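You operate a simulated robot arm through the tools that you are given. There is no shell and no other tool.

Carry out the task below with a simulated two-armed robot. There is one attempt and no reset: what you move stays moved.

TASK
Harden the slide from the resin stand in the purple lamp box.
Fine: lid shut, lamp on till DONE lights; lamp off, then lid open again; the slide stays inside.

Only the result counts: the job must be done as asked and must still hold three seconds after the hand-in. Knocking over, shifting, dropping, spilling or breaking anything else fails it. A push-on lid holds only when it is set on centred and level and pressed home; a screw cap is set on level and turned clockwise until tight.

THE ROBOT
Two 6-joint arms with fingered hands on one trunk, hanging from a carriage that runs on a gantry, over the field with the corners [-1.003, -2.213], [0.277, -2.213], [0.277, 0.087], [-1.003, 0.087] (x, y) and turns from -293 to 395 degrees about z. Base frame: it is fixed where the carriage stands at the start and does not move with it; the origin is on the floor, on the carriage's upright axis, x ahead of it, y to its left, z up; the surface under the hand at the start is at about z = 0.76. Lengths are in m, angles in degrees, forces in N, time in s.
The left shoulder is at the start at [0.04, 0.152, 1.377], the right one opposite. With the tool pointing down near the work surface each hand reaches from about 0.42 to 0.72 m from the robot's upright axis, wherever it stands, measured 20 degrees to its own side. Places, roughly: dial of the warming plate [0.2, 0.4, 0.8]; lid of the purple lamp box [0.6, -0.1, 0.8]; ribs of the purple lamp box [0.6, -0.1, 0.8]; switch of the purple lamp box [0.5, -0.2, 0.8]. Payload 4 kg a hand.
The tool frame of a hand sits at the grasp point between the pads (the TCP): z along the fingers, y along the line on which they close. The tips reach 0.03 m beyond it. Largest opening 0.104 m; the body of the gripper starts 0.035 m behind the TCP. The gripper is a hand of 5 fingers: y runs from the thumb to the fingers, the wrist lies at [-0.015, -0.104, -0.178] in the tool frame, and closing takes about 1.5 s.
Orientation is told as [roll, pitch, yaw] about the base's x, y, z axes, in that order, counted from this pose: with the fingers straight down and the wrist toward the robot, the tool's x, y and z point along [0, 1, 0], [1, 0, 0] and [0, 0, -1] of the base frame.

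THE INTERFACE
- The arms move only by the tool nudge_tool. It takes "left_targets", "right_targets" or both (then of equal length, played together; a hand with none holds still); each is text: rows parted by semicolons, each of 6 numbers parted by spaces: the shift along the base's x, y, z in m, then the turn, a rotation vector about the base's x, y, z in degrees. In form: dx dy dz ax ay az; .... A call has 1 to 20 rows; each row is the pose to reach, as a shift and turn from the pose commanded when the call began. "left_gripper" and "right_gripper" are, for a hand that has rows, the finger opening in m, from 0 to 0.104, set as the call begins (left out, the last holds). A row lasts 0.2 s, in which the tool goes at most 0.05 m and 8.6 degrees; a call with a longer step from one row to the next is refused whole, and so is a gripper value outside its range. A pose out of reach is approached as far as the arm can. The call stops where the force on the tool passes 40 N (or 10 N more than at its start, if that is more) or the arm is blocked; 0.2 s more then pass. Each finger travels about 0.045 m/s and halts on what it meets, pressing with about 29 N; the grip force reading is that of the motor and also rises with nothing between the fingers. The clock runs only during rows and for 0.2 s after the last one: add rows that repeat a pose to give the fingers time. It gives the time, the measured TCP pose, the force on the tool (base axes), the opening and the grip force at its end, in the units of the frame above (readings bear some noise), with the torque about the TCP (base axes, N m) and any sound that the robot's microphone picked up.
- Cameras (640 x 400 px; columns grow to the right, rows downward): "scene" is now at [0.2219, 0.0282, 1.6554]; the picture's right is [0.40, -0.92, 0.00], its down [-0.82, -0.36, -0.45] and it looks along [0.41, 0.18, -0.89] (base axes); focal length 274 px, centre (320, 200). "left" rides on the left gripper at [-0.06, -0.083, -0.12] in its tool frame; the picture's right is [-0.79, -0.29, 0.54], its down [0.56, -0.71, 0.44] and it looks along [0.26, 0.65, 0.72] (tool axes); focal length 234 px, centre (320, 200). "right" rides on the right gripper at [0.06, -0.083, -0.12] in its tool frame; the picture's right is [-0.79, 0.29, -0.54], its down [-0.56, -0.71, 0.44] and it looks along [-0.26, 0.65, 0.72] (tool axes); focal length 234 px, centre (320, 200).
- get_image(camera): a new picture of that camera. No time passes.
- slide_trunk(by): slides the trunk up (or, below 0, down) by that many m; the arms and the scene camera ride with it, the base frame stays. It gives what a move gives, with no picture.
- steer(legs): drives the robot by 1 to 6 legs, each [ahead, left, turn to the left] in m, m and degrees, along the robot's own axes; the way and the turn of a leg run together, so that a leg with both is an arc; at most 1.5 m and 180 degrees a leg. The arms and the cameras ride along, it lands a little off, and it stops where it bumps. It keeps to its track: a leg is cut to what the track allows. It gives what a move gives.
- set_fingers(index, middle, ring, little, thumb_bend, thumb_turn, hand): sets how far each is bent, from 0 (flat) to 1 (curled in); at 0.3 the hand is open as for a grip, at 0.7 the pads meet at the TCP. One left out holds its place. A second passes; each finger stops where it meets its share of the squeeze, and holds until it gets a number again. A gripper value or a shape takes the hand back. It gives what a move gives, with no picture; readings hold the bend of each and the force on index, middle, ring, little, thumb and palm. thumb_turn goes from beside the hand (0) to across from the fingers (1), as for a grip.
- grasp_type(shape, hand): the hand has 5 fingers and takes this shape, open, in about a second: jaw (thumb against the fingers, like two jaws); tri (thumb and two fingers); tip (a fingertip pinch); poke (one finger out to press); point (the index stretched); flat (the hand flat); cup (the hand cupped); fist (a fist). The gripper value then closes the fingers along that shape, each until it touches; the sizes above hold for jaw. It gives what a move gives, with no picture.
- turn_head(pan, tilt): turns the head with the scene camera to pan (to the left, within 86 degrees either way) and tilt (down, from -29 to 69), counted from straight ahead of the robot. It gives what a move gives.
- locate(camera, pixels): for up to 12 pixels [column, row] of the newest picture of that camera ("zoom" is the newest enlarged one), the place [x, y, z] in the base frame of the surface seen there, good to about 0.002 m, but the place of the scene camera against the robot may be out by one fixed shift of up to 0.012 m in any direction. No time passes.
- enlarge(camera, box): a new picture of the part [left, top, right, bottom] of that camera's present view, enlarged. No time passes.
- finish_job(): hands the job in; it is judged then, once.

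Leave the grippers open and the arms clear of the work at the hand-in unless told otherwise.

The tools are called after "Request:" as a command line: name --argument value ..., lists and objects as JSON in quotes. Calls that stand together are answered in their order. nudge_tool: Moves the arms, as the interface text tells. Its arguments: {"type":"object","properties":{"left_targets":{"type":"string"},"left_gripper":{"type":"number"},"right_targets":{"type":"string"},"right_gripper":{"type":"number"}},"required":[]} The other tools are called the same way: slide_trunk (by) slides the trunk up or down; grasp_type (shape, hand) gives the hand a shape; set_fingers (index, middle, ring, little, thumb_bend, thumb_turn, hand) moves the fingers one by one; steer (legs) drives the base; turn_head (pan, tilt) turns the head that bears the scene camera; get_image (camera) takes a picture; locate (camera, pixels) gives the place of the surface under pixels of a picture; enlarge (camera, box) takes an enlarged picture of a part of a camera's view; finish_job () hands the job in.

At the start:

```text
t: 0.0
left_tool_pos: [0.6113, 0.2145, 1.0001]
left_tool_rot: [0.0, 0.0, 0.1]
left_contact_force: [-0.3, 0.3, 0.8]
left_ft_torque: [-0.05, -0.02, 0.01]
left_opening: 0.1036
left_gripper_force: 0.0
left_shape: jaw
left_bend: [0.3, 0.3, 0.3, 0.3, 0.3, 0.97]
left_finger forces: [0.1, 0.1, 0.0, 0.0, 0.0, 0.0]
right_tool_pos: [0.6108, -0.2078, 1.0245]
right_tool_rot: [0.1, 0.0, 0.0]
right_contact_force: [-0.3, -0.6, -0.6]
right_ft_torque: [0.0, 0.0, 0.0]
right_opening: 0.1039
right_gripper_force: 0.1
right_shape: jaw
right_bend: [0.3, 0.3, 0.3, 0.3, 0.3, 0.97]
right_finger forces: [0.0, 0.0, 0.1, 0.0, 0.0, 0.0]
trunk travel left (down, up): [-0.55, 0.25]
robot x, y, heading: [0.0008, -0.0011, 0.1]
head pan, tilt: [23.7, 63.4]
```

scene: 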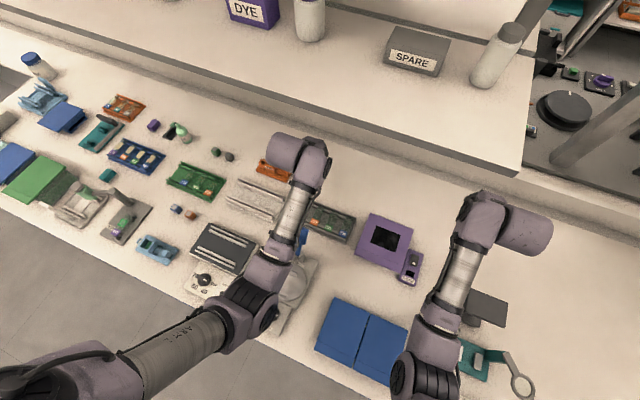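
right: 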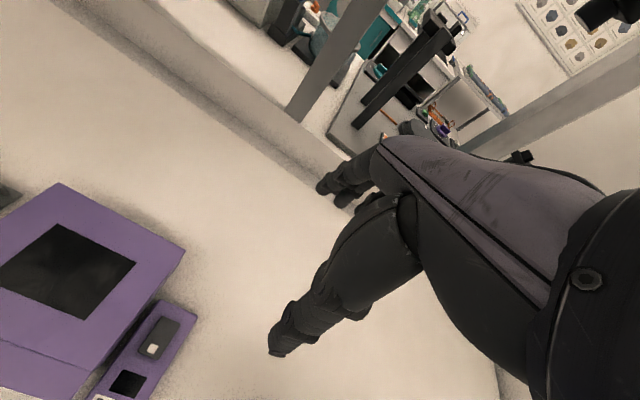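
left: 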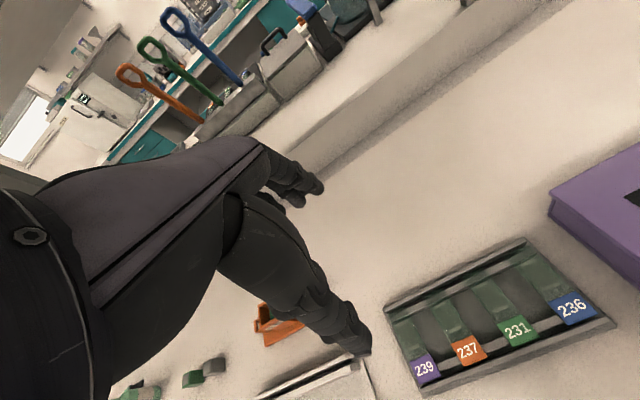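

I see the purple lamp box near scene pixel (385, 240), with its switch panel at (410, 265). I'll enlarge parts of the scene to identify the resin stand and the slide.

Request:
enlarge --camera "scene" --box '[300, 180, 460, 300]'

Request:
enlarge --camera "scene" --box '[140, 130, 300, 300]'

Request:
enlarge --camera "scene" --box '[0, 60, 180, 260]'

```text
3.33 times, centred on (380, 240) of scene
```

zoom: 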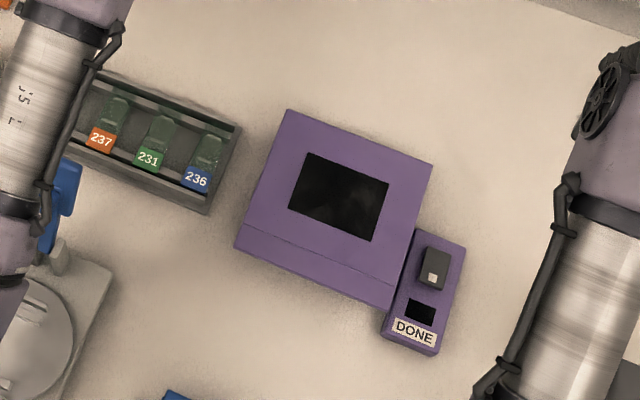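

```text
2.35 times, centred on (220, 215) of scene
```

zoom: 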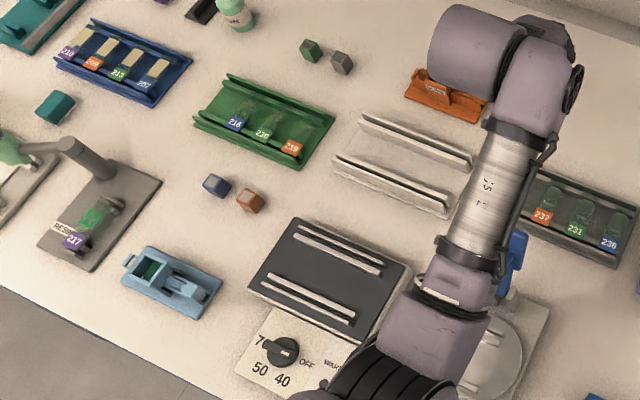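

```text
2.00 times, centred on (90, 160) of scene
```

zoom: 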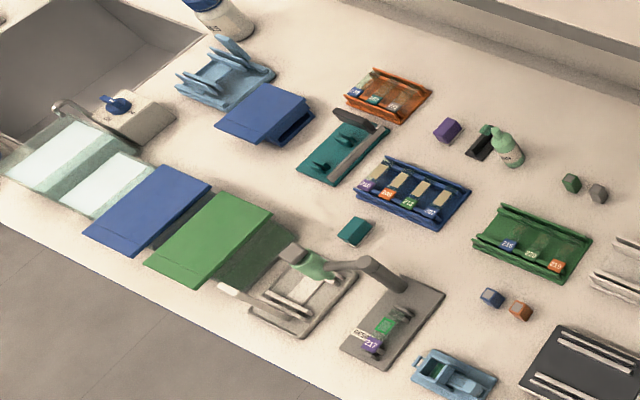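

The stand with the "RESIN" label at scene (125, 222) holds slide 217. I'll locate points of it and of the lamp box.

Request:
get_image --camera "scene"

Request:
locate --camera "scene" --pixels '[[117, 232], [124, 222], [128, 216], [110, 212], [150, 208], [127, 200], [385, 238], [366, 215], [410, 228], [358, 252], [399, 268], [408, 258]]'

Request:
enlarge --camera "scene" --box '[80, 170, 180, 250]'

```text
taken
```

scene: 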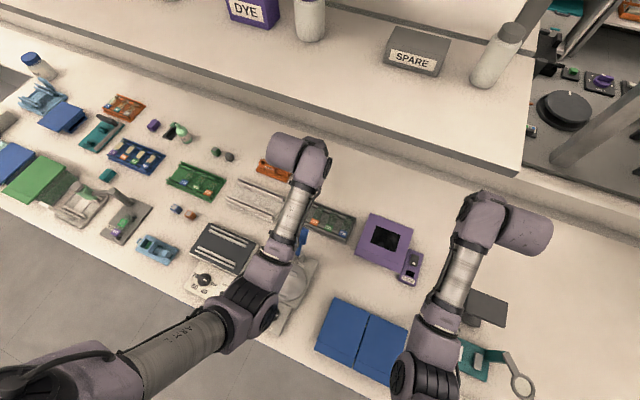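

```text
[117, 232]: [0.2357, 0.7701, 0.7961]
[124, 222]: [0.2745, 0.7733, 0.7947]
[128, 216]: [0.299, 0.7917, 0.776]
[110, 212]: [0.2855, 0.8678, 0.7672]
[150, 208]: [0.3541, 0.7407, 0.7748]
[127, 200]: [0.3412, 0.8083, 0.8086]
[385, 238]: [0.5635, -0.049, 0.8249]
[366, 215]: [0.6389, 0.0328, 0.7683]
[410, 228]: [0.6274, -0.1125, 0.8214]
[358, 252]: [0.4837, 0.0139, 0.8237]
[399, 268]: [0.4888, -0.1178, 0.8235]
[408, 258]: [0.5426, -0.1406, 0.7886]
```

```text
5.00 times, centred on (130, 210) of scene
```

zoom: 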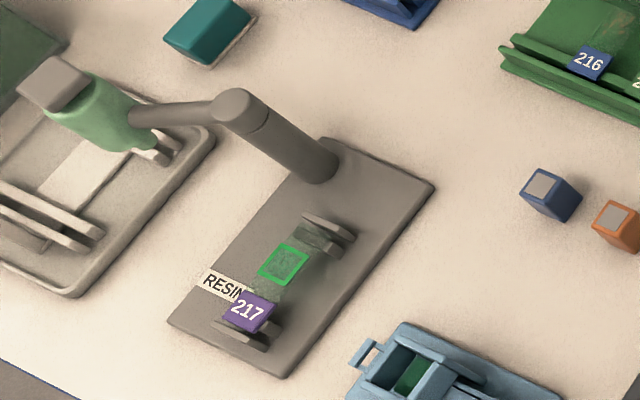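

Slide 217 lies bridged over two holders on the resin stand. I'll turn the head for a better view of the stand and the lamp box before moving anything.

Request:
turn_head --pan 65 --tilt 50

Request:
get_image --camera "scene"

```text
t: 1.1
left_tool_pos: [0.6102, 0.214, 0.9995]
left_tool_rot: [0.0, -0.1, -0.1]
left_contact_force: [0.2, 0.3, 0.4]
left_ft_torque: [-0.01, -0.02, 0.01]
left_opening: 0.1038
left_gripper_force: 0.1
left_shape: jaw
left_bend: [0.3, 0.3, 0.3, 0.3, 0.3, 0.97]
left_finger forces: [0.0, 0.0, 0.1, 0.0, 0.0, 0.0]
right_tool_pos: [0.6118, -0.2083, 1.0234]
right_tool_rot: [0.0, 0.0, 0.0]
right_contact_force: [-0.1, 0.7, 0.3]
right_ft_torque: [0.0, -0.01, -0.02]
right_opening: 0.1036
right_gripper_force: 0.1
right_shape: jaw
right_bend: [0.3, 0.3, 0.3, 0.3, 0.3, 0.97]
right_finger forces: [0.1, 0.0, 0.0, 0.0, 0.0, 0.1]
trunk travel left (down, up): [-0.55, 0.25]
robot x, y, heading: [0.0024, -0.0008, 0.0]
head pan, tilt: [65.0, 50.0]
```

```text
taken
```

scene: 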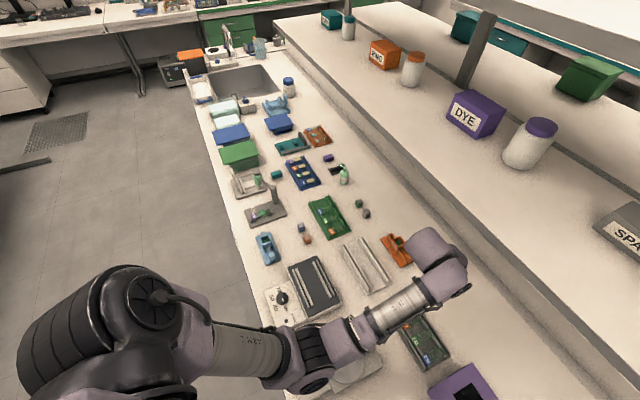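

Request:
locate --camera "scene" --pixels '[[262, 214], [345, 180], [400, 190], [440, 228], [520, 300], [245, 240], [215, 120], [275, 200], [350, 135], [530, 145]]'

Request:
enlarge --camera "scene" --box '[220, 160, 320, 230]'

```text
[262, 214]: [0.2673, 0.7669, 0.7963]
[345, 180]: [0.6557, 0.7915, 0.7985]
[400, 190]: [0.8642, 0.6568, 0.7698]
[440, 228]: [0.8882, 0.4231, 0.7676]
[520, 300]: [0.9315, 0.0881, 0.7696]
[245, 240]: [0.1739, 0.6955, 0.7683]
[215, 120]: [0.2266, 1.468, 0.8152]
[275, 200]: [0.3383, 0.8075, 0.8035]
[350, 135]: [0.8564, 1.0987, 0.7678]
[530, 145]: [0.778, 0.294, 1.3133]
```

```text
5.71 times, centred on (270, 195) of scene
```

zoom: 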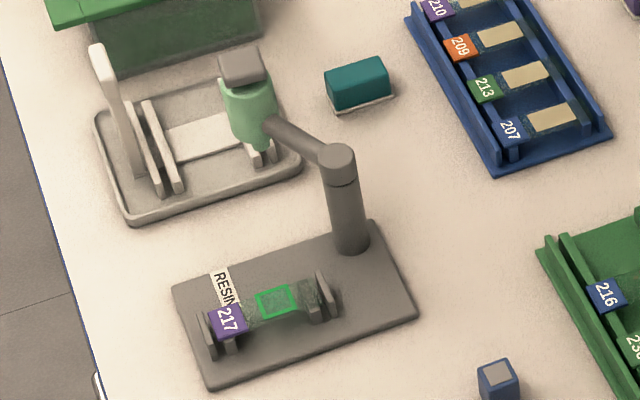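

I can see the stand well in this zoom: slide 217 runs from the label at zoom (228,322) to about (320,295). I'll locate the points in it.

Request:
locate --camera "zoom" --pixels '[[212, 312], [242, 308], [247, 332], [218, 338], [206, 330], [275, 302], [300, 284], [322, 300], [330, 290], [305, 312], [170, 290], [415, 312]]'

Request:
locate --camera "zoom" --pixels '[[337, 155], [340, 240], [372, 225], [208, 388], [275, 125], [240, 65], [250, 140], [230, 350], [320, 275], [260, 345], [100, 60], [290, 330]]'

```text
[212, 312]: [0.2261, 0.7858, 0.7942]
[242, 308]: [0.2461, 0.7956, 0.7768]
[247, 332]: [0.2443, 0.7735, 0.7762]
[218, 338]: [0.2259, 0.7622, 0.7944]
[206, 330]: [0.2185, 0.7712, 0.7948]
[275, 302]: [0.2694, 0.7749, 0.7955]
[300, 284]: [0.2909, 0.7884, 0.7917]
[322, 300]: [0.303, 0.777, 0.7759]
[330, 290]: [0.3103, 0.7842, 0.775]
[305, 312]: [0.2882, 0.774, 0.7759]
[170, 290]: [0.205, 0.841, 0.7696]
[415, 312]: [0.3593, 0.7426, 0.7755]
```

```text
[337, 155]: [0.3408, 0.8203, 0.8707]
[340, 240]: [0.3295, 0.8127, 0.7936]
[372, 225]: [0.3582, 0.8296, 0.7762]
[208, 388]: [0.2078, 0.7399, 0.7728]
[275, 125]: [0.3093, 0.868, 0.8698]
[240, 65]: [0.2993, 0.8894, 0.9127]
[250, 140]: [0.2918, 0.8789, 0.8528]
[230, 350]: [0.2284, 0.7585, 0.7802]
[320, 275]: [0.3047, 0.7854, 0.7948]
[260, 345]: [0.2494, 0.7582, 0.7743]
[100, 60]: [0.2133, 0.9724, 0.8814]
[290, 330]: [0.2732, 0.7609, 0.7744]
```

The slide top is at z≈0.795, centre about (0.266, 0.775), along x. Now I look at the lamp box from the head at another angle.

Request:
turn_head --pan -5 --tilt 60

Request:
get_image --camera "scene"

Request:
get_image --camera "right"

```text
t: 2.5
left_tool_pos: [0.6101, 0.2141, 1.0]
left_tool_rot: [-0.1, -0.1, 0.0]
left_contact_force: [-0.5, 0.8, -0.4]
left_ft_torque: [-0.01, 0.0, 0.03]
left_opening: 0.1039
left_gripper_force: 0.0
left_shape: jaw
left_bend: [0.3, 0.3, 0.3, 0.3, 0.3, 0.97]
left_finger forces: [0.0, 0.0, 0.0, 0.0, 0.0, 0.0]
right_tool_pos: [0.6099, -0.2086, 1.0228]
right_tool_rot: [-0.1, 0.0, 0.0]
right_contact_force: [0.7, 0.4, -0.4]
right_ft_torque: [0.01, 0.0, -0.01]
right_opening: 0.1035
right_gripper_force: 0.1
right_shape: jaw
right_bend: [0.3, 0.3, 0.3, 0.3, 0.3, 0.97]
right_finger forces: [0.0, 0.1, 0.0, 0.1, 0.0, 0.0]
trunk travel left (down, up): [-0.55, 0.25]
robot x, y, heading: [0.002, -0.0019, -0.2]
head pan, tilt: [-5.0, 60.0]
```

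```text
taken
```

scene: 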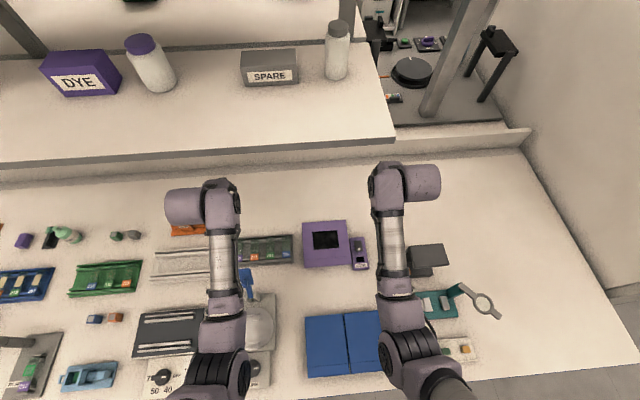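

```text
taken
```

right: 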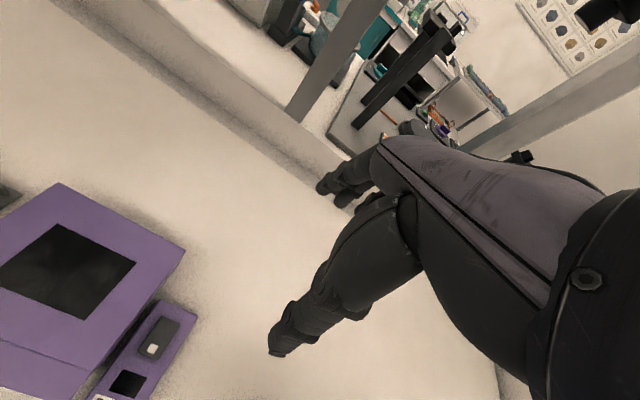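

Request:
enlarge --camera "scene" --box '[290, 210, 380, 280]'

Request:
enlarge --camera "right" --box '[0, 170, 240, 400]'

```text
5.71 times, centred on (335, 245) of scene
```

zoom: 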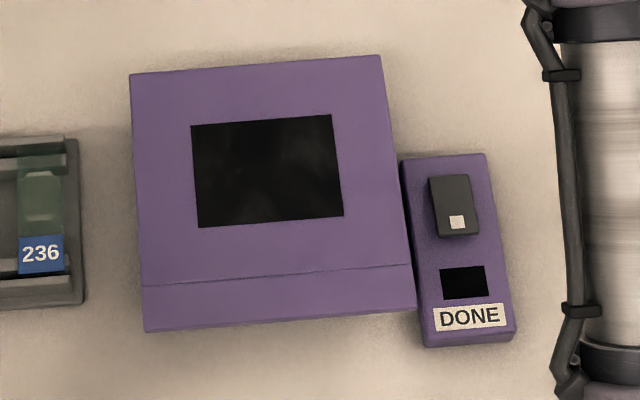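

```text
1.74 times, centred on (120, 285) of right
```

zoom: 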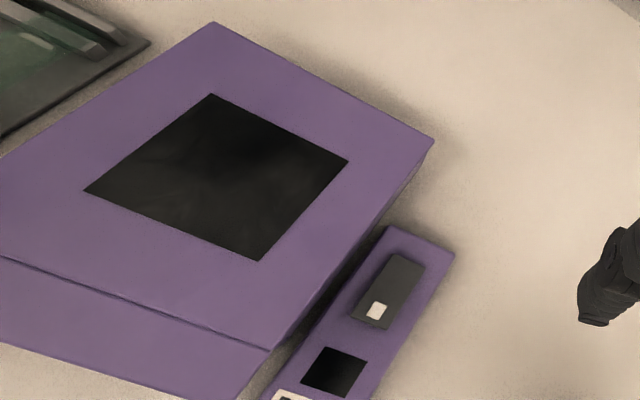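

Request:
enlarge --camera "scene" --box '[290, 210, 380, 280]'

Request:
locate --camera "zoom" --pixels '[[135, 80], [378, 62], [145, 280], [410, 260], [146, 295], [148, 326], [280, 262], [280, 280], [280, 318], [411, 303], [411, 275], [270, 340]]'

Request:
locate --camera "zoom" --pixels '[[432, 182], [466, 180], [438, 232], [474, 230], [450, 190], [456, 222], [452, 205], [464, 283], [404, 164], [484, 156], [428, 342], [512, 330]]'

```text
5.71 times, centred on (335, 245) of scene
```

zoom: 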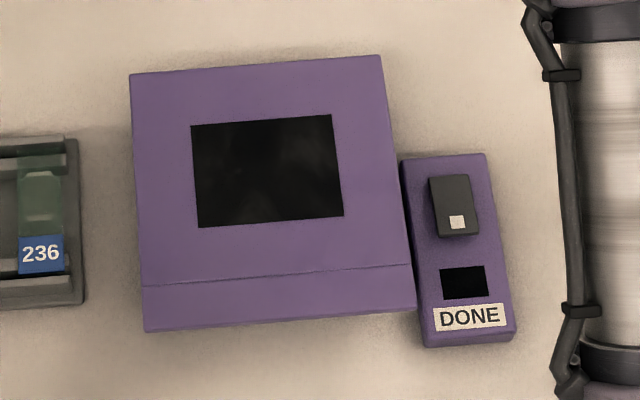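

```text
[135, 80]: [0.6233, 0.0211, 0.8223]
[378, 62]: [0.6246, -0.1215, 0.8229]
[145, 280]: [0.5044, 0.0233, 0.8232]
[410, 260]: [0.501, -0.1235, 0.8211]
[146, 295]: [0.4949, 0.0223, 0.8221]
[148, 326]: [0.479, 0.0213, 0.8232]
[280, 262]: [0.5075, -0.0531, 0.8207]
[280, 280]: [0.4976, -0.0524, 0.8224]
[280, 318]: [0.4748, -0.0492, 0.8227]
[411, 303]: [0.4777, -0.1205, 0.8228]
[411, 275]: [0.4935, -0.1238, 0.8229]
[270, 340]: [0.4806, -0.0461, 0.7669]
```

```text
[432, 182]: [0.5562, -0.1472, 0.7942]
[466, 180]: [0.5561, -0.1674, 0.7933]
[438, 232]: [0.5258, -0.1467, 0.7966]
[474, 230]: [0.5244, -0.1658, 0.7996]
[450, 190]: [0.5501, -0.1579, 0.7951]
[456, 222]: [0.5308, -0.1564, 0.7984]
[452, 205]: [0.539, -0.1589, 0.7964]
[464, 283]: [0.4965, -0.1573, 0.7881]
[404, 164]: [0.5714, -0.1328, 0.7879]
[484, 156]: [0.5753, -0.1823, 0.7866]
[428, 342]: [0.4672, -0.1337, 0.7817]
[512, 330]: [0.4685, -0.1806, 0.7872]
```

The lid top is at z≈0.823, x 0.475–0.625, y −0.123–0.023; the strip at x 0.475–0.50 is at the same height (perhaps an overhanging lip). I'll back off to see the front of the box and the stand at a flatter angle.

Request:
steer --legs '[[-0.5, 0, 0]]'

Request:
turn_head --pan -5 --tilt 40

Request:
get_image --camera "scene"

Request:
get_image --camera "right"

```text
t: 5.5
left_tool_pos: [0.1075, 0.2139, 1.0011]
left_tool_rot: [0.0, -0.1, 0.0]
left_contact_force: [0.1, 0.7, 0.2]
left_ft_torque: [0.03, -0.01, -0.01]
left_opening: 0.1038
left_gripper_force: 0.0
left_shape: jaw
left_bend: [0.3, 0.3, 0.3, 0.3, 0.3, 0.97]
left_finger forces: [0.1, 0.0, 0.1, 0.0, 0.1, 0.0]
right_tool_pos: [0.107, -0.2093, 1.0244]
right_tool_rot: [0.1, 0.1, 0.0]
right_contact_force: [-0.2, -0.3, 0.2]
right_ft_torque: [0.01, 0.0, 0.02]
right_opening: 0.1035
right_gripper_force: 0.0
right_shape: jaw
right_bend: [0.3, 0.3, 0.3, 0.3, 0.3, 0.97]
right_finger forces: [0.1, 0.1, 0.0, 0.1, 0.0, 0.0]
trunk travel left (down, up): [-0.55, 0.25]
robot x, y, heading: [-0.5051, 0.0, 0.3]
head pan, tilt: [-5.0, 60.0]
```

```text
t: 6.3
left_tool_pos: [0.1054, 0.2149, 1.0]
left_tool_rot: [0.0, 0.0, -0.1]
left_contact_force: [-0.4, 0.8, 0.2]
left_ft_torque: [0.01, -0.02, -0.03]
left_opening: 0.1036
left_gripper_force: 0.1
left_shape: jaw
left_bend: [0.3, 0.3, 0.3, 0.3, 0.3, 0.97]
left_finger forces: [0.0, 0.0, 0.0, 0.0, 0.0, 0.0]
right_tool_pos: [0.1083, -0.209, 1.0242]
right_tool_rot: [-0.1, 0.0, 0.0]
right_contact_force: [-0.1, -1.1, 0.7]
right_ft_torque: [0.01, -0.01, -0.01]
right_opening: 0.1038
right_gripper_force: 0.1
right_shape: jaw
right_bend: [0.3, 0.3, 0.3, 0.3, 0.3, 0.97]
right_finger forces: [0.0, 0.0, 0.0, 0.1, 0.1, 0.1]
trunk travel left (down, up): [-0.55, 0.25]
robot x, y, heading: [-0.5046, -0.0009, -0.2]
head pan, tilt: [-5.0, 40.0]
```

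```text
taken
```

scene: 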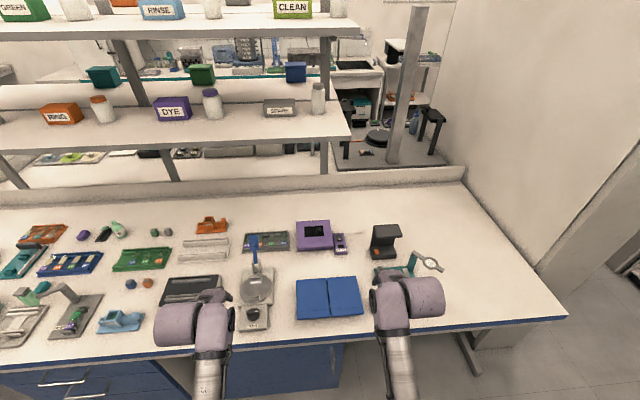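

```text
taken
```

right: 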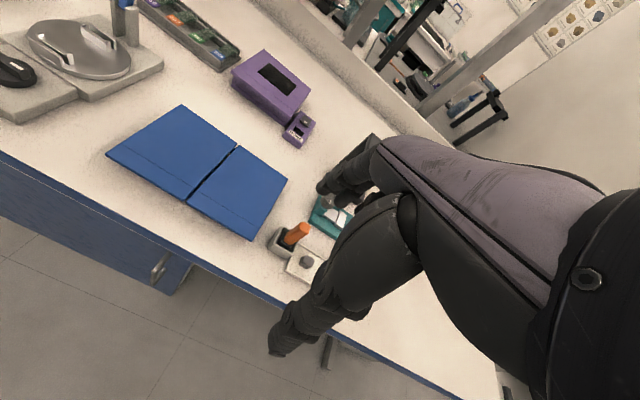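

Request:
enlarge --camera "right" --box '[210, 30, 330, 160]'

Request:
enlarge --camera "scene" --box '[280, 205, 370, 265]'

Request:
enlarge --camera "scene" --box '[0, 260, 160, 350]'

```text
3.08 times, centred on (270, 95) of right
```

zoom: 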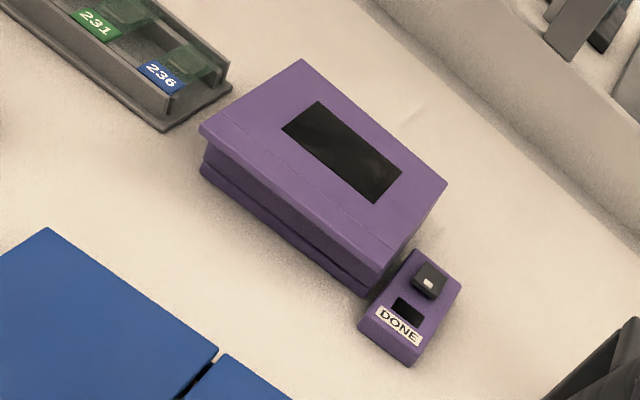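

```text
6.67 times, centred on (325, 235) of scene
```

zoom: 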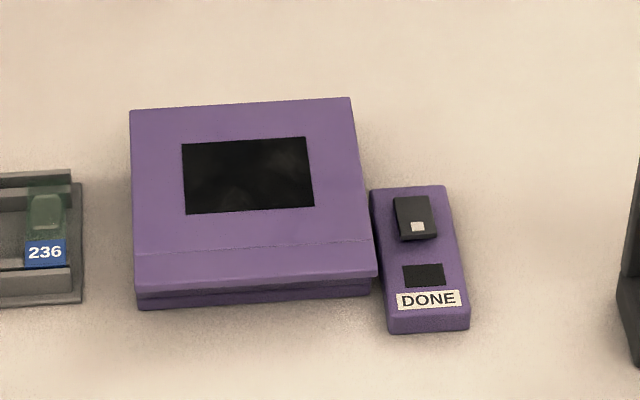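

```text
4.00 times, centred on (80, 305) of scene
```

zoom: 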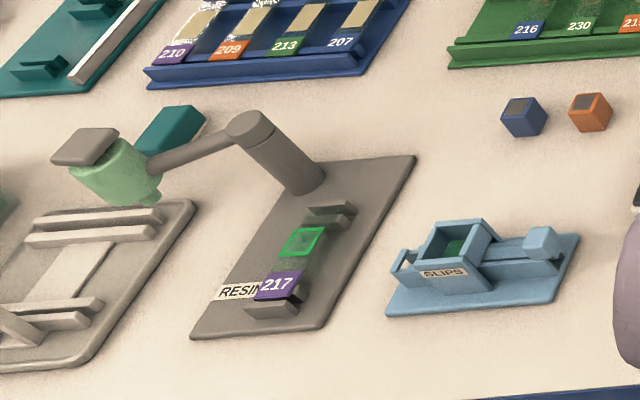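

The lid has a front lip overhanging the box's front face, so it is likely hinged at the back. I'll measure the lip and front face in the right camera's zoom.

Request:
enlarge --camera "right" --box '[222, 40, 322, 140]'

Request:
locate --camera "zoom" --pixels '[[275, 215], [270, 225], [266, 232], [262, 240], [258, 250], [250, 262], [300, 200], [330, 175], [320, 100], [450, 230], [420, 300], [420, 275]]'

```text
4.00 times, centred on (272, 90) of right
```

zoom: 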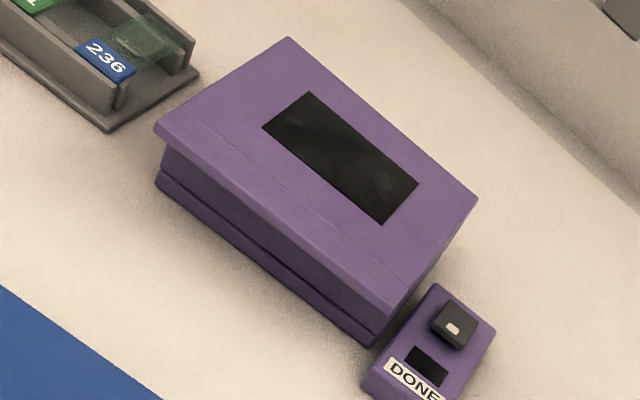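

```text
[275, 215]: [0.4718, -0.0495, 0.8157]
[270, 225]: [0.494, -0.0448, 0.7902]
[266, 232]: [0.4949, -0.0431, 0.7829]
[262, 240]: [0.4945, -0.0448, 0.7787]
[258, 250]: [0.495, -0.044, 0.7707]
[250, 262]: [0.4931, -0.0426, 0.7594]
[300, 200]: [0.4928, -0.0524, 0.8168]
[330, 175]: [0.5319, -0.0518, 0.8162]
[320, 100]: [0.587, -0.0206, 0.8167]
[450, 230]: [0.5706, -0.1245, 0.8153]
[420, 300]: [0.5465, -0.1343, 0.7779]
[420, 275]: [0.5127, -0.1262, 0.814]
```

Right-camera readings: lid top z=0.816, lip front edge x≈0.472, box front x≈0.4945, table z≈0.76 (so scene readings are about 0.007 too high in z). I'll raise the left hand to see its build in the scene camera.

Request:
nudge_tool --left_targets "0 0 0.05 0 0 0; 0 0 0.1 0 0 0; 0 0 0.15 0 0 0; 0 0 0.2 0 0 0; 0 0 0.25 0 0 0; 0 0 0.25 0 0 0"

Request:
turn_head --pan 20 --tilt 35

Request:
get_image --camera "scene"

```text
t: 7.7
left_tool_pos: [0.1048, 0.2161, 1.249]
left_tool_rot: [-0.1, -0.1, 0.0]
left_contact_force: [-0.9, 0.1, -0.5]
left_ft_torque: [0.0, 0.03, -0.02]
left_opening: 0.1041
left_gripper_force: 0.0
left_shape: jaw
left_bend: [0.3, 0.3, 0.3, 0.3, 0.3, 0.97]
left_finger forces: [0.0, 0.0, 0.1, 0.0, 0.1, 0.0]
right_tool_pos: [0.1064, -0.2091, 1.0233]
right_tool_rot: [0.0, 0.0, 0.0]
right_contact_force: [0.7, 0.0, -0.4]
right_ft_torque: [-0.01, 0.01, -0.02]
right_opening: 0.1036
right_gripper_force: 0.1
right_shape: jaw
right_bend: [0.3, 0.3, 0.3, 0.3, 0.3, 0.97]
right_finger forces: [0.0, 0.1, 0.0, 0.0, 0.0, 0.1]
trunk travel left (down, up): [-0.55, 0.25]
robot x, y, heading: [-0.5038, -0.0006, -0.0]
head pan, tilt: [-5.0, 40.0]
```

```text
t: 8.6
left_tool_pos: [0.1065, 0.2158, 1.2481]
left_tool_rot: [0.1, 0.0, -0.1]
left_contact_force: [0.9, 0.1, -0.6]
left_ft_torque: [-0.03, -0.02, 0.02]
left_opening: 0.1036
left_gripper_force: 0.1
left_shape: jaw
left_bend: [0.3, 0.3, 0.3, 0.3, 0.3, 0.97]
left_finger forces: [0.0, 0.0, 0.0, 0.1, 0.1, 0.1]
right_tool_pos: [0.1076, -0.2081, 1.0238]
right_tool_rot: [0.0, 0.0, 0.0]
right_contact_force: [0.1, -0.6, -0.4]
right_ft_torque: [-0.01, 0.01, -0.02]
right_opening: 0.1036
right_gripper_force: 0.1
right_shape: jaw
right_bend: [0.3, 0.3, 0.3, 0.3, 0.3, 0.97]
right_finger forces: [0.1, 0.0, 0.0, 0.0, 0.0, 0.0]
trunk travel left (down, up): [-0.55, 0.25]
robot x, y, heading: [-0.5035, 0.0007, -0.1]
head pan, tilt: [20.0, 35.0]
```

```text
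taken
```

scene: 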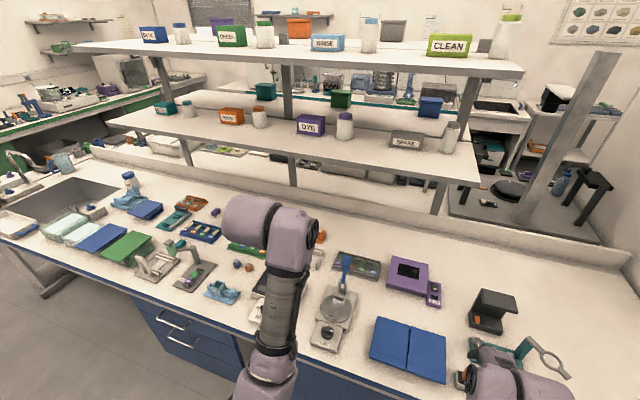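

The hand is hidden behind the wrist. I'll yaw the left hand by −60° to view it from the side.

Request:
nudge_tool --left_targets "0 0 0 0 0 -8.5; 0 0 0 0 0 -17; 0 0 0 0 0 -25.5; 0 0 0 0 0 -34; 0 0 0 0 0 -42.5; 0 0 0 0 0 -51; 0 0 0 0 0 -59; 0 0 0 0 0 -59"

Request:
get_image --camera "scene"

Request:
get_image --camera "left"

```text
t: 10.4
left_tool_pos: [0.1275, 0.2182, 1.2347]
left_tool_rot: [0.0, -0.1, -59.1]
left_contact_force: [-0.1, 0.3, -0.6]
left_ft_torque: [-0.02, 0.01, 0.01]
left_opening: 0.1038
left_gripper_force: 0.1
left_shape: jaw
left_bend: [0.3, 0.3, 0.3, 0.3, 0.3, 0.97]
left_finger forces: [0.1, 0.0, 0.1, 0.1, 0.1, 0.0]
left hand out of reach, approached as far as the arm can: row 5, 6, 7, 8
right_tool_pos: [0.1069, -0.2086, 1.0249]
right_tool_rot: [0.1, 0.0, 0.0]
right_contact_force: [-0.6, 0.3, 1.4]
right_ft_torque: [0.02, 0.01, 0.01]
right_opening: 0.1038
right_gripper_force: 0.0
right_shape: jaw
right_bend: [0.3, 0.3, 0.3, 0.3, 0.3, 0.97]
right_finger forces: [0.1, 0.0, 0.0, 0.0, 0.0, 0.0]
trunk travel left (down, up): [-0.55, 0.25]
robot x, y, heading: [-0.5049, -0.0005, -0.2]
head pan, tilt: [20.0, 35.0]
```

```text
taken
```

scene: 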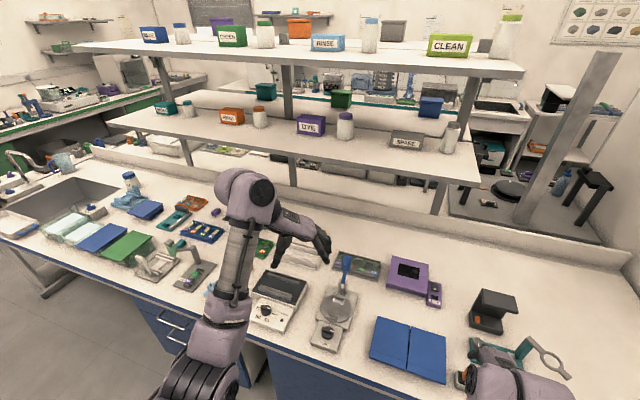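

```text
taken
```

left: 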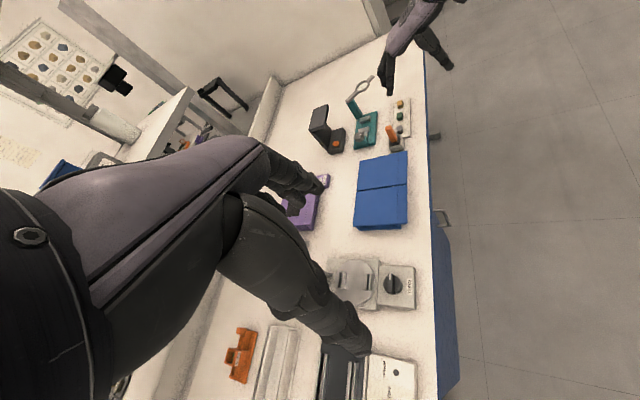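

Request:
enlarge --camera "scene" --box '[200, 160, 360, 280]'

Request:
enlarge --camera "left" --box '[360, 0, 480, 110]'

```text
3.33 times, centred on (280, 220) of scene
```

zoom: 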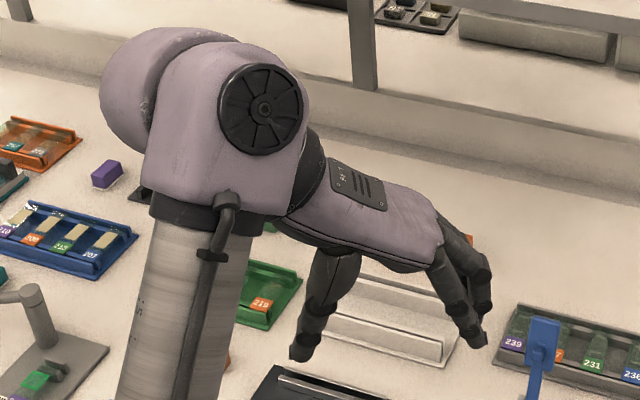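

```text
3.64 times, centred on (420, 55) of left
```

zoom: 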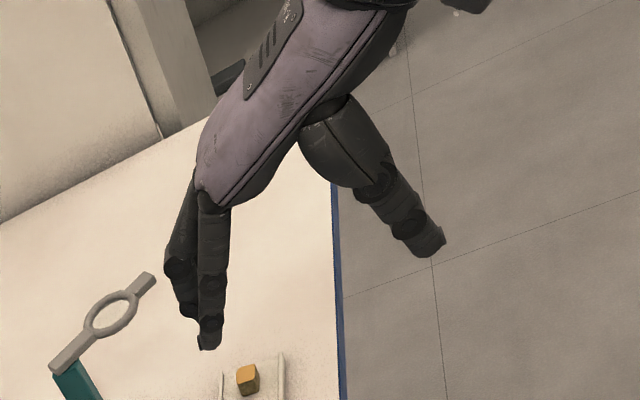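

The hand is human-like: palm slopes forward-down, fingers and thumb point down in jaw shape. I'll set the right hand flat and view it through the left camera.

Request:
grasp_type --hand "right" --shape "flat"

Request:
enlarge --camera "left" --box '[360, 0, 480, 110]'

Request:
get_image --camera "right"

```text
t: 11.3
left_tool_pos: [0.1259, 0.2186, 1.236]
left_tool_rot: [0.0, -0.1, -58.9]
left_contact_force: [0.5, 0.1, 0.4]
left_ft_torque: [-0.02, 0.02, -0.01]
left_opening: 0.1034
left_gripper_force: 0.1
left_shape: jaw
left_bend: [0.3, 0.3, 0.3, 0.3, 0.3, 0.97]
left_finger forces: [0.1, 0.1, 0.1, 0.0, 0.0, 0.1]
right_tool_pos: [0.1078, -0.2088, 1.0244]
right_tool_rot: [0.0, 0.0, 0.1]
right_contact_force: [0.2, 0.2, -0.4]
right_ft_torque: [-0.01, -0.01, 0.04]
right_opening: 0.0
right_gripper_force: 0.1
right_shape: flat
right_bend: [0.0, 0.0, 0.0, 0.0, 0.39, 0.0]
right_finger forces: [0.0, 0.0, 0.0, 0.0, 0.0, 0.0]
trunk travel left (down, up): [-0.55, 0.25]
robot x, y, heading: [-0.5041, -0.0002, 0.1]
head pan, tilt: [20.0, 35.0]
```

```text
3.64 times, centred on (420, 55) of left
```

zoom: 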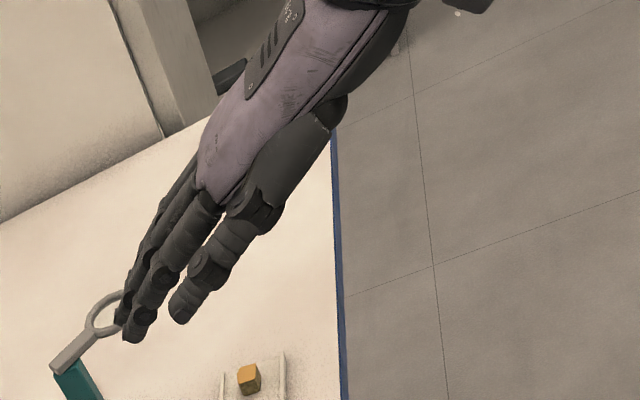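

```text
taken
```

right: 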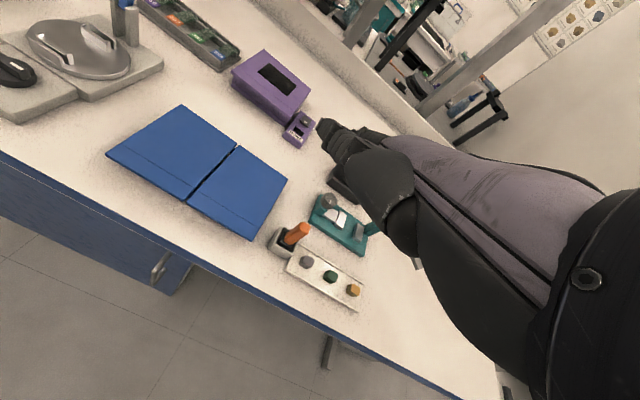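

Request:
locate --camera "zoom" --pixels '[[132, 332], [178, 312], [120, 318], [205, 200], [265, 200], [225, 140], [210, 170], [290, 60], [155, 290], [205, 270], [245, 95]]'

```text
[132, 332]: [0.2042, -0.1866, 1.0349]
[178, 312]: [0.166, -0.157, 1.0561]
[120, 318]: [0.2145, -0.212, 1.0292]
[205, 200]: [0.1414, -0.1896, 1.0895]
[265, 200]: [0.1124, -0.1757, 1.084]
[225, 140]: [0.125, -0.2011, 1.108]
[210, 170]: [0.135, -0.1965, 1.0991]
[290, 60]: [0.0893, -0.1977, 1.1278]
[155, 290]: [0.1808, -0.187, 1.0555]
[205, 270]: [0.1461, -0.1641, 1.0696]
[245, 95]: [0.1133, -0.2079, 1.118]
```

Flat fingers reach about 0.10 m along tool y at the TCP height. I'll bring the left hand back to yaw 0 at a safe height (z≈1.1).

Request:
nudge_tool --left_targets "0 0 0 0 0 8.5; 0 0 -0.02 0 0 17; 0 0 -0.04 0 0 25.5; 0 0 -0.07 0 0 34; 0 0 -0.1 0 0 42.5; 0 0 -0.13 0 0 51; 0 0 -0.15 0 0 59; 0 0 -0.15 0 0 59"

Request:
steer --legs '[[0.305, 0.085, 0]]'

```text
t: 13.1
left_tool_pos: [0.1281, 0.2164, 1.0845]
left_tool_rot: [0.0, 0.0, 0.1]
left_contact_force: [0.3, -0.2, -0.7]
left_ft_torque: [-0.01, 0.01, -0.03]
left_opening: 0.1037
left_gripper_force: 0.1
left_shape: jaw
left_bend: [0.3, 0.3, 0.3, 0.3, 0.3, 0.97]
left_finger forces: [0.0, 0.0, 0.0, 0.1, 0.0, 0.1]
right_tool_pos: [0.1075, -0.2087, 1.0244]
right_tool_rot: [0.0, 0.0, -0.1]
right_contact_force: [0.0, -0.4, 0.5]
right_ft_torque: [0.0, 0.0, -0.02]
right_opening: 0.0001
right_gripper_force: 0.0
right_shape: flat
right_bend: [0.0, 0.0, 0.0, 0.0, 0.39, 0.0]
right_finger forces: [0.1, 0.0, 0.0, 0.1, 0.0, 0.1]
trunk travel left (down, up): [-0.55, 0.25]
robot x, y, heading: [-0.5056, -0.0013, -0.0]
head pan, tilt: [20.0, 35.0]
```

```text
t: 15.2
left_tool_pos: [0.4362, 0.3052, 1.086]
left_tool_rot: [0.0, 0.0, 0.1]
left_contact_force: [-0.4, 0.4, 0.2]
left_ft_torque: [0.01, 0.02, 0.0]
left_opening: 0.1036
left_gripper_force: 0.0
left_shape: jaw
left_bend: [0.3, 0.3, 0.3, 0.3, 0.3, 0.97]
left_finger forces: [0.1, 0.0, 0.1, 0.0, 0.0, 0.0]
right_tool_pos: [0.4151, -0.1204, 1.0233]
right_tool_rot: [0.0, 0.1, 0.2]
right_contact_force: [0.3, 0.1, 0.2]
right_ft_torque: [0.02, -0.01, 0.0]
right_opening: 0.0
right_gripper_force: 0.1
right_shape: flat
right_bend: [0.0, 0.0, 0.0, 0.0, 0.39, 0.0]
right_finger forces: [0.1, 0.1, 0.0, 0.1, 0.0, 0.0]
trunk travel left (down, up): [-0.55, 0.25]
robot x, y, heading: [-0.1988, 0.0868, 0.2]
head pan, tilt: [20.0, 35.0]
```

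The robot is at (−0.2, 0.087). I'll pitch the right hand up 25° and bring it in front of the box for a closer, flatter look at the lip.

Request:
nudge_tool --right_targets "-0.015 0.017 -0.024 0 -5 0; -0.03 0.034 -0.048 0 -10 0; -0.045 0.051 -0.072 0 -15 0; -0.06 0.068 -0.096 0 -20 0; -0.075 0.085 -0.12 0 -25 0; -0.075 0.085 -0.12 0 -25 0"

Request:
get_image --camera "right"

```text
t: 16.3
left_tool_pos: [0.4344, 0.3043, 1.0856]
left_tool_rot: [-0.1, 0.0, 0.2]
left_contact_force: [0.6, -0.5, 0.5]
left_ft_torque: [0.02, 0.02, -0.01]
left_opening: 0.1038
left_gripper_force: 0.0
left_shape: jaw
left_bend: [0.3, 0.3, 0.3, 0.3, 0.3, 0.97]
left_finger forces: [0.1, 0.0, 0.0, 0.1, 0.0, 0.0]
right_tool_pos: [0.358, -0.1224, 0.9215]
right_tool_rot: [-9.8, -22.1, 3.6]
right_contact_force: [0.2, 0.6, -0.6]
right_ft_torque: [-0.03, 0.0, 0.01]
right_opening: 0.0
right_gripper_force: 0.0
right_shape: flat
right_bend: [0.0, 0.0, 0.0, 0.0, 0.39, 0.0]
right_finger forces: [0.0, 0.0, 0.0, 0.0, 0.0, 0.1]
trunk travel left (down, up): [-0.55, 0.25]
robot x, y, heading: [-0.1972, 0.0829, 0.1]
head pan, tilt: [20.0, 35.0]
stopped in row 5 (right hand): the arm was blocked; the commanded pose is now the measured one
```

```text
taken
```

right: 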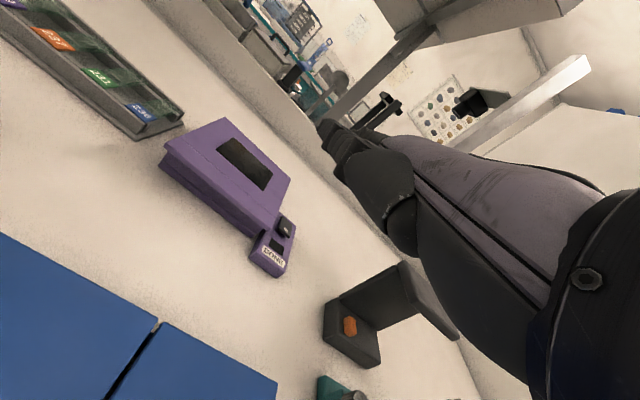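

The right arm was blocked. I'll check the scene camera to see what stopped it.

Request:
turn_head --pan -10 --tilt 60

Request:
get_image --camera "scene"

```text
t: 17.2
left_tool_pos: [0.4348, 0.304, 1.0857]
left_tool_rot: [0.0, 0.1, 0.3]
left_contact_force: [0.3, -0.6, 0.4]
left_ft_torque: [0.0, 0.01, 0.03]
left_opening: 0.1036
left_gripper_force: 0.1
left_shape: jaw
left_bend: [0.3, 0.3, 0.3, 0.3, 0.3, 0.97]
left_finger forces: [0.1, 0.0, 0.0, 0.0, 0.0, 0.0]
right_tool_pos: [0.3583, -0.1213, 0.922]
right_tool_rot: [-9.7, -22.1, 3.7]
right_contact_force: [0.5, 0.1, -0.4]
right_ft_torque: [-0.01, 0.0, 0.04]
right_opening: 0.0
right_gripper_force: 0.0
right_shape: flat
right_bend: [0.0, 0.0, 0.0, 0.0, 0.39, 0.0]
right_finger forces: [0.0, 0.0, 0.1, 0.0, 0.0, 0.0]
trunk travel left (down, up): [-0.55, 0.25]
robot x, y, heading: [-0.1992, 0.0837, 0.2]
head pan, tilt: [-10.0, 60.0]
```

```text
taken
```

scene: 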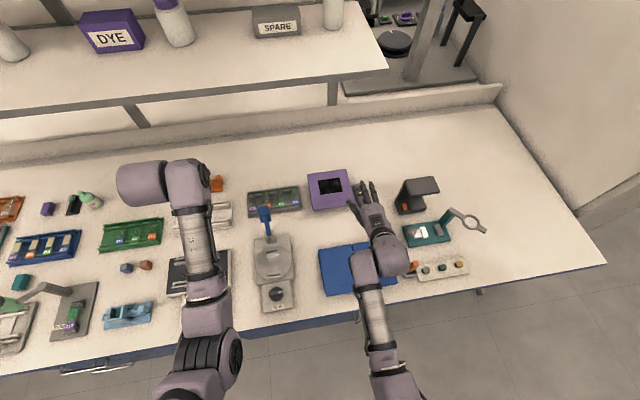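

Nothing external seems to touch the arm. I'll test a small sideways move while restoring roll.

Request:
nudge_tool --right_targets "0 0.02 0.02 3 0 0; 0 0.04 0.04 6 0 0; 0 0.04 0.05 9 0 0; 0 0.04 0.05 9 0 0"

```text
t: 18.4
left_tool_pos: [0.4347, 0.3044, 1.0854]
left_tool_rot: [0.0, 0.1, 0.3]
left_contact_force: [-0.5, 0.5, 0.2]
left_ft_torque: [-0.01, 0.0, 0.0]
left_opening: 0.1035
left_gripper_force: 0.0
left_shape: jaw
left_bend: [0.3, 0.3, 0.3, 0.3, 0.3, 0.97]
left_finger forces: [0.0, 0.0, 0.0, 0.0, 0.1, 0.0]
right_tool_pos: [0.3534, -0.1275, 0.964]
right_tool_rot: [-6.5, -21.6, 1.9]
right_contact_force: [-0.8, 0.6, 0.2]
right_ft_torque: [0.04, 0.0, -0.01]
right_opening: 0.0001
right_gripper_force: 0.1
right_shape: flat
right_bend: [0.0, 0.0, 0.0, 0.0, 0.39, 0.0]
right_finger forces: [0.1, 0.1, 0.1, 0.0, 0.0, 0.0]
trunk travel left (down, up): [-0.55, 0.25]
robot x, y, heading: [-0.1974, 0.0853, 0.2]
head pan, tilt: [-10.0, 60.0]
stopped in row 4 (right hand): the arm was blocked; the commanded pose is now the measured one
```

It is still blocked sideways, so I'll let the base do it: turn the robot left 15° and shift it so that the target is on the right arm's own side.

Request:
steer --legs '[[-0.035, -0.067, 15]]'

Request:
get_image --camera "right"

```text
t: 19.7
left_tool_pos: [0.3304, 0.3914, 1.086]
left_tool_rot: [0.1, 0.0, 15.4]
left_contact_force: [0.4, 0.1, 0.2]
left_ft_torque: [0.01, -0.01, 0.05]
left_opening: 0.1036
left_gripper_force: 0.1
left_shape: jaw
left_bend: [0.3, 0.3, 0.3, 0.3, 0.3, 0.97]
left_finger forces: [0.0, 0.1, 0.1, 0.1, 0.0, 0.0]
right_tool_pos: [0.3645, -0.0458, 0.9634]
right_tool_rot: [-6.5, -21.6, 17.2]
right_contact_force: [-0.2, -0.1, 0.2]
right_ft_torque: [0.01, 0.03, -0.01]
right_opening: 0.0001
right_gripper_force: 0.1
right_shape: flat
right_bend: [0.0, 0.0, 0.0, 0.0, 0.39, 0.0]
right_finger forces: [0.0, 0.0, 0.1, 0.0, 0.0, 0.1]
trunk travel left (down, up): [-0.55, 0.25]
robot x, y, heading: [-0.2227, 0.0168, 15.3]
head pan, tilt: [-10.0, 60.0]
```

```text
taken
```

right: 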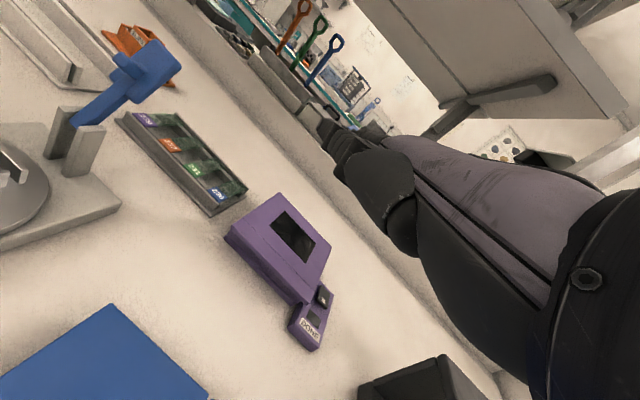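

Now at (0.365, −0.046, 0.963). I'll straighten the hand to roll 0, pitch −25, yaw 0 in place, with a slight lift down.

Request:
nudge_tool --right_targets "0 0 -0.01 3.2 -1.2 -7.3; 0 0 -0.03 6.5 -2.5 -14.6; 0 0 -0.03 6.5 -2.5 -14.6"

```text
t: 20.5
left_tool_pos: [0.3312, 0.3926, 1.0854]
left_tool_rot: [0.1, 0.1, 15.4]
left_contact_force: [0.4, 0.7, 0.3]
left_ft_torque: [0.0, -0.02, 0.01]
left_opening: 0.104
left_gripper_force: 0.0
left_shape: jaw
left_bend: [0.3, 0.3, 0.3, 0.3, 0.3, 0.97]
left_finger forces: [0.1, 0.0, 0.1, 0.1, 0.0, 0.1]
right_tool_pos: [0.371, -0.0569, 0.9378]
right_tool_rot: [-1.5, -26.0, 0.6]
right_contact_force: [0.3, 0.0, -0.6]
right_ft_torque: [-0.01, -0.02, 0.0]
right_opening: 0.0
right_gripper_force: 0.0
right_shape: flat
right_bend: [0.0, 0.0, 0.0, 0.0, 0.39, 0.0]
right_finger forces: [0.0, 0.0, 0.1, 0.1, 0.0, 0.0]
trunk travel left (down, up): [-0.55, 0.25]
robot x, y, heading: [-0.2211, 0.0139, 15.1]
head pan, tilt: [-10.0, 60.0]
```

Orientation is nearly right. I'll lower toward z≈0.86 for a flatter camera view of the lip, keeping clear of the box (fingertips at x≈0.43).

Request:
nudge_tool --right_targets "-0.01 0.005 -0.03 0 0 0; -0.02 0.01 -0.06 0 0 0; -0.02 0.015 -0.08 0 0 0; -0.02 0.015 -0.08 0 0 0"

Request:
get_image --camera "right"

Request:
enlarge --camera "right" --box '[180, 120, 380, 300]'

```text
t: 21.5
left_tool_pos: [0.3303, 0.3925, 1.0856]
left_tool_rot: [0.0, 0.0, 15.3]
left_contact_force: [-0.7, 0.4, 0.3]
left_ft_torque: [0.01, -0.01, 0.0]
left_opening: 0.1035
left_gripper_force: 0.0
left_shape: jaw
left_bend: [0.3, 0.3, 0.3, 0.3, 0.3, 0.97]
left_finger forces: [0.0, 0.1, 0.0, 0.0, 0.1, 0.0]
right_tool_pos: [0.3448, -0.0309, 0.8512]
right_tool_rot: [0.1, -24.9, -0.1]
right_contact_force: [-0.7, -0.5, 0.1]
right_ft_torque: [-0.01, 0.0, -0.02]
right_opening: 0.0
right_gripper_force: 0.0
right_shape: flat
right_bend: [0.0, 0.0, 0.0, 0.0, 0.39, 0.0]
right_finger forces: [0.1, 0.0, 0.0, 0.0, 0.0, 0.1]
trunk travel left (down, up): [-0.55, 0.25]
robot x, y, heading: [-0.2226, 0.0157, 15.5]
head pan, tilt: [-10.0, 60.0]
```

```text
taken
```

right: 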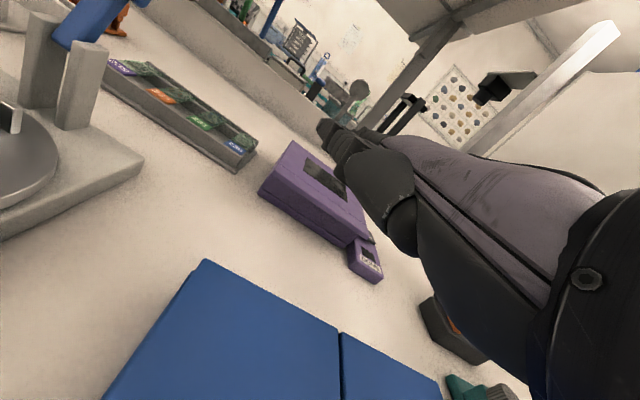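

```text
2.22 times, centred on (280, 210) of right
```

zoom: 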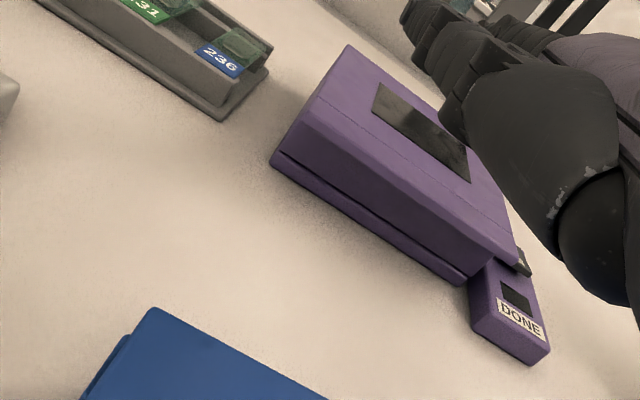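

Request:
enlarge --camera "right" --box '[250, 150, 350, 250]'

Request:
locate --camera "zoom" --pixels '[[280, 150], [270, 165], [265, 175], [258, 185], [252, 195], [248, 202], [245, 208], [240, 216], [235, 226], [230, 236], [225, 248], [300, 120]]'

```text
4.00 times, centred on (300, 200) of right
```

zoom: 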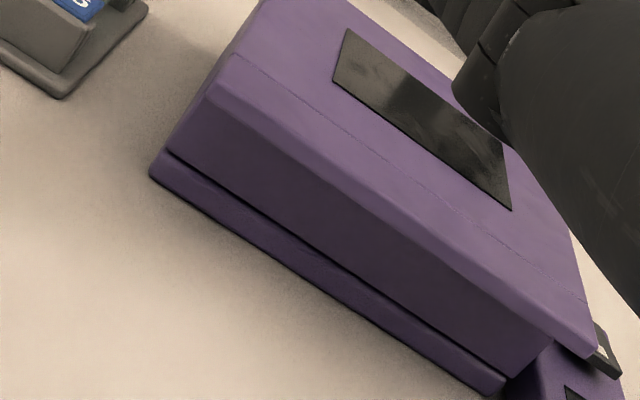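

```text
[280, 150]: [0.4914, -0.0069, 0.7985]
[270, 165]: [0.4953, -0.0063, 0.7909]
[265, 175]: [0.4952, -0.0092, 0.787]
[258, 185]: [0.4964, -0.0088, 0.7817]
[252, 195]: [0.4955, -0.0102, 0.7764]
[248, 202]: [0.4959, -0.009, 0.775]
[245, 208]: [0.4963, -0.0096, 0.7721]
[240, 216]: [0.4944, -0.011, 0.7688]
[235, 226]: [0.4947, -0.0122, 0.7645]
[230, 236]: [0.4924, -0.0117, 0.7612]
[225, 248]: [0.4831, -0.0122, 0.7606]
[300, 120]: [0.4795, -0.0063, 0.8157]
```

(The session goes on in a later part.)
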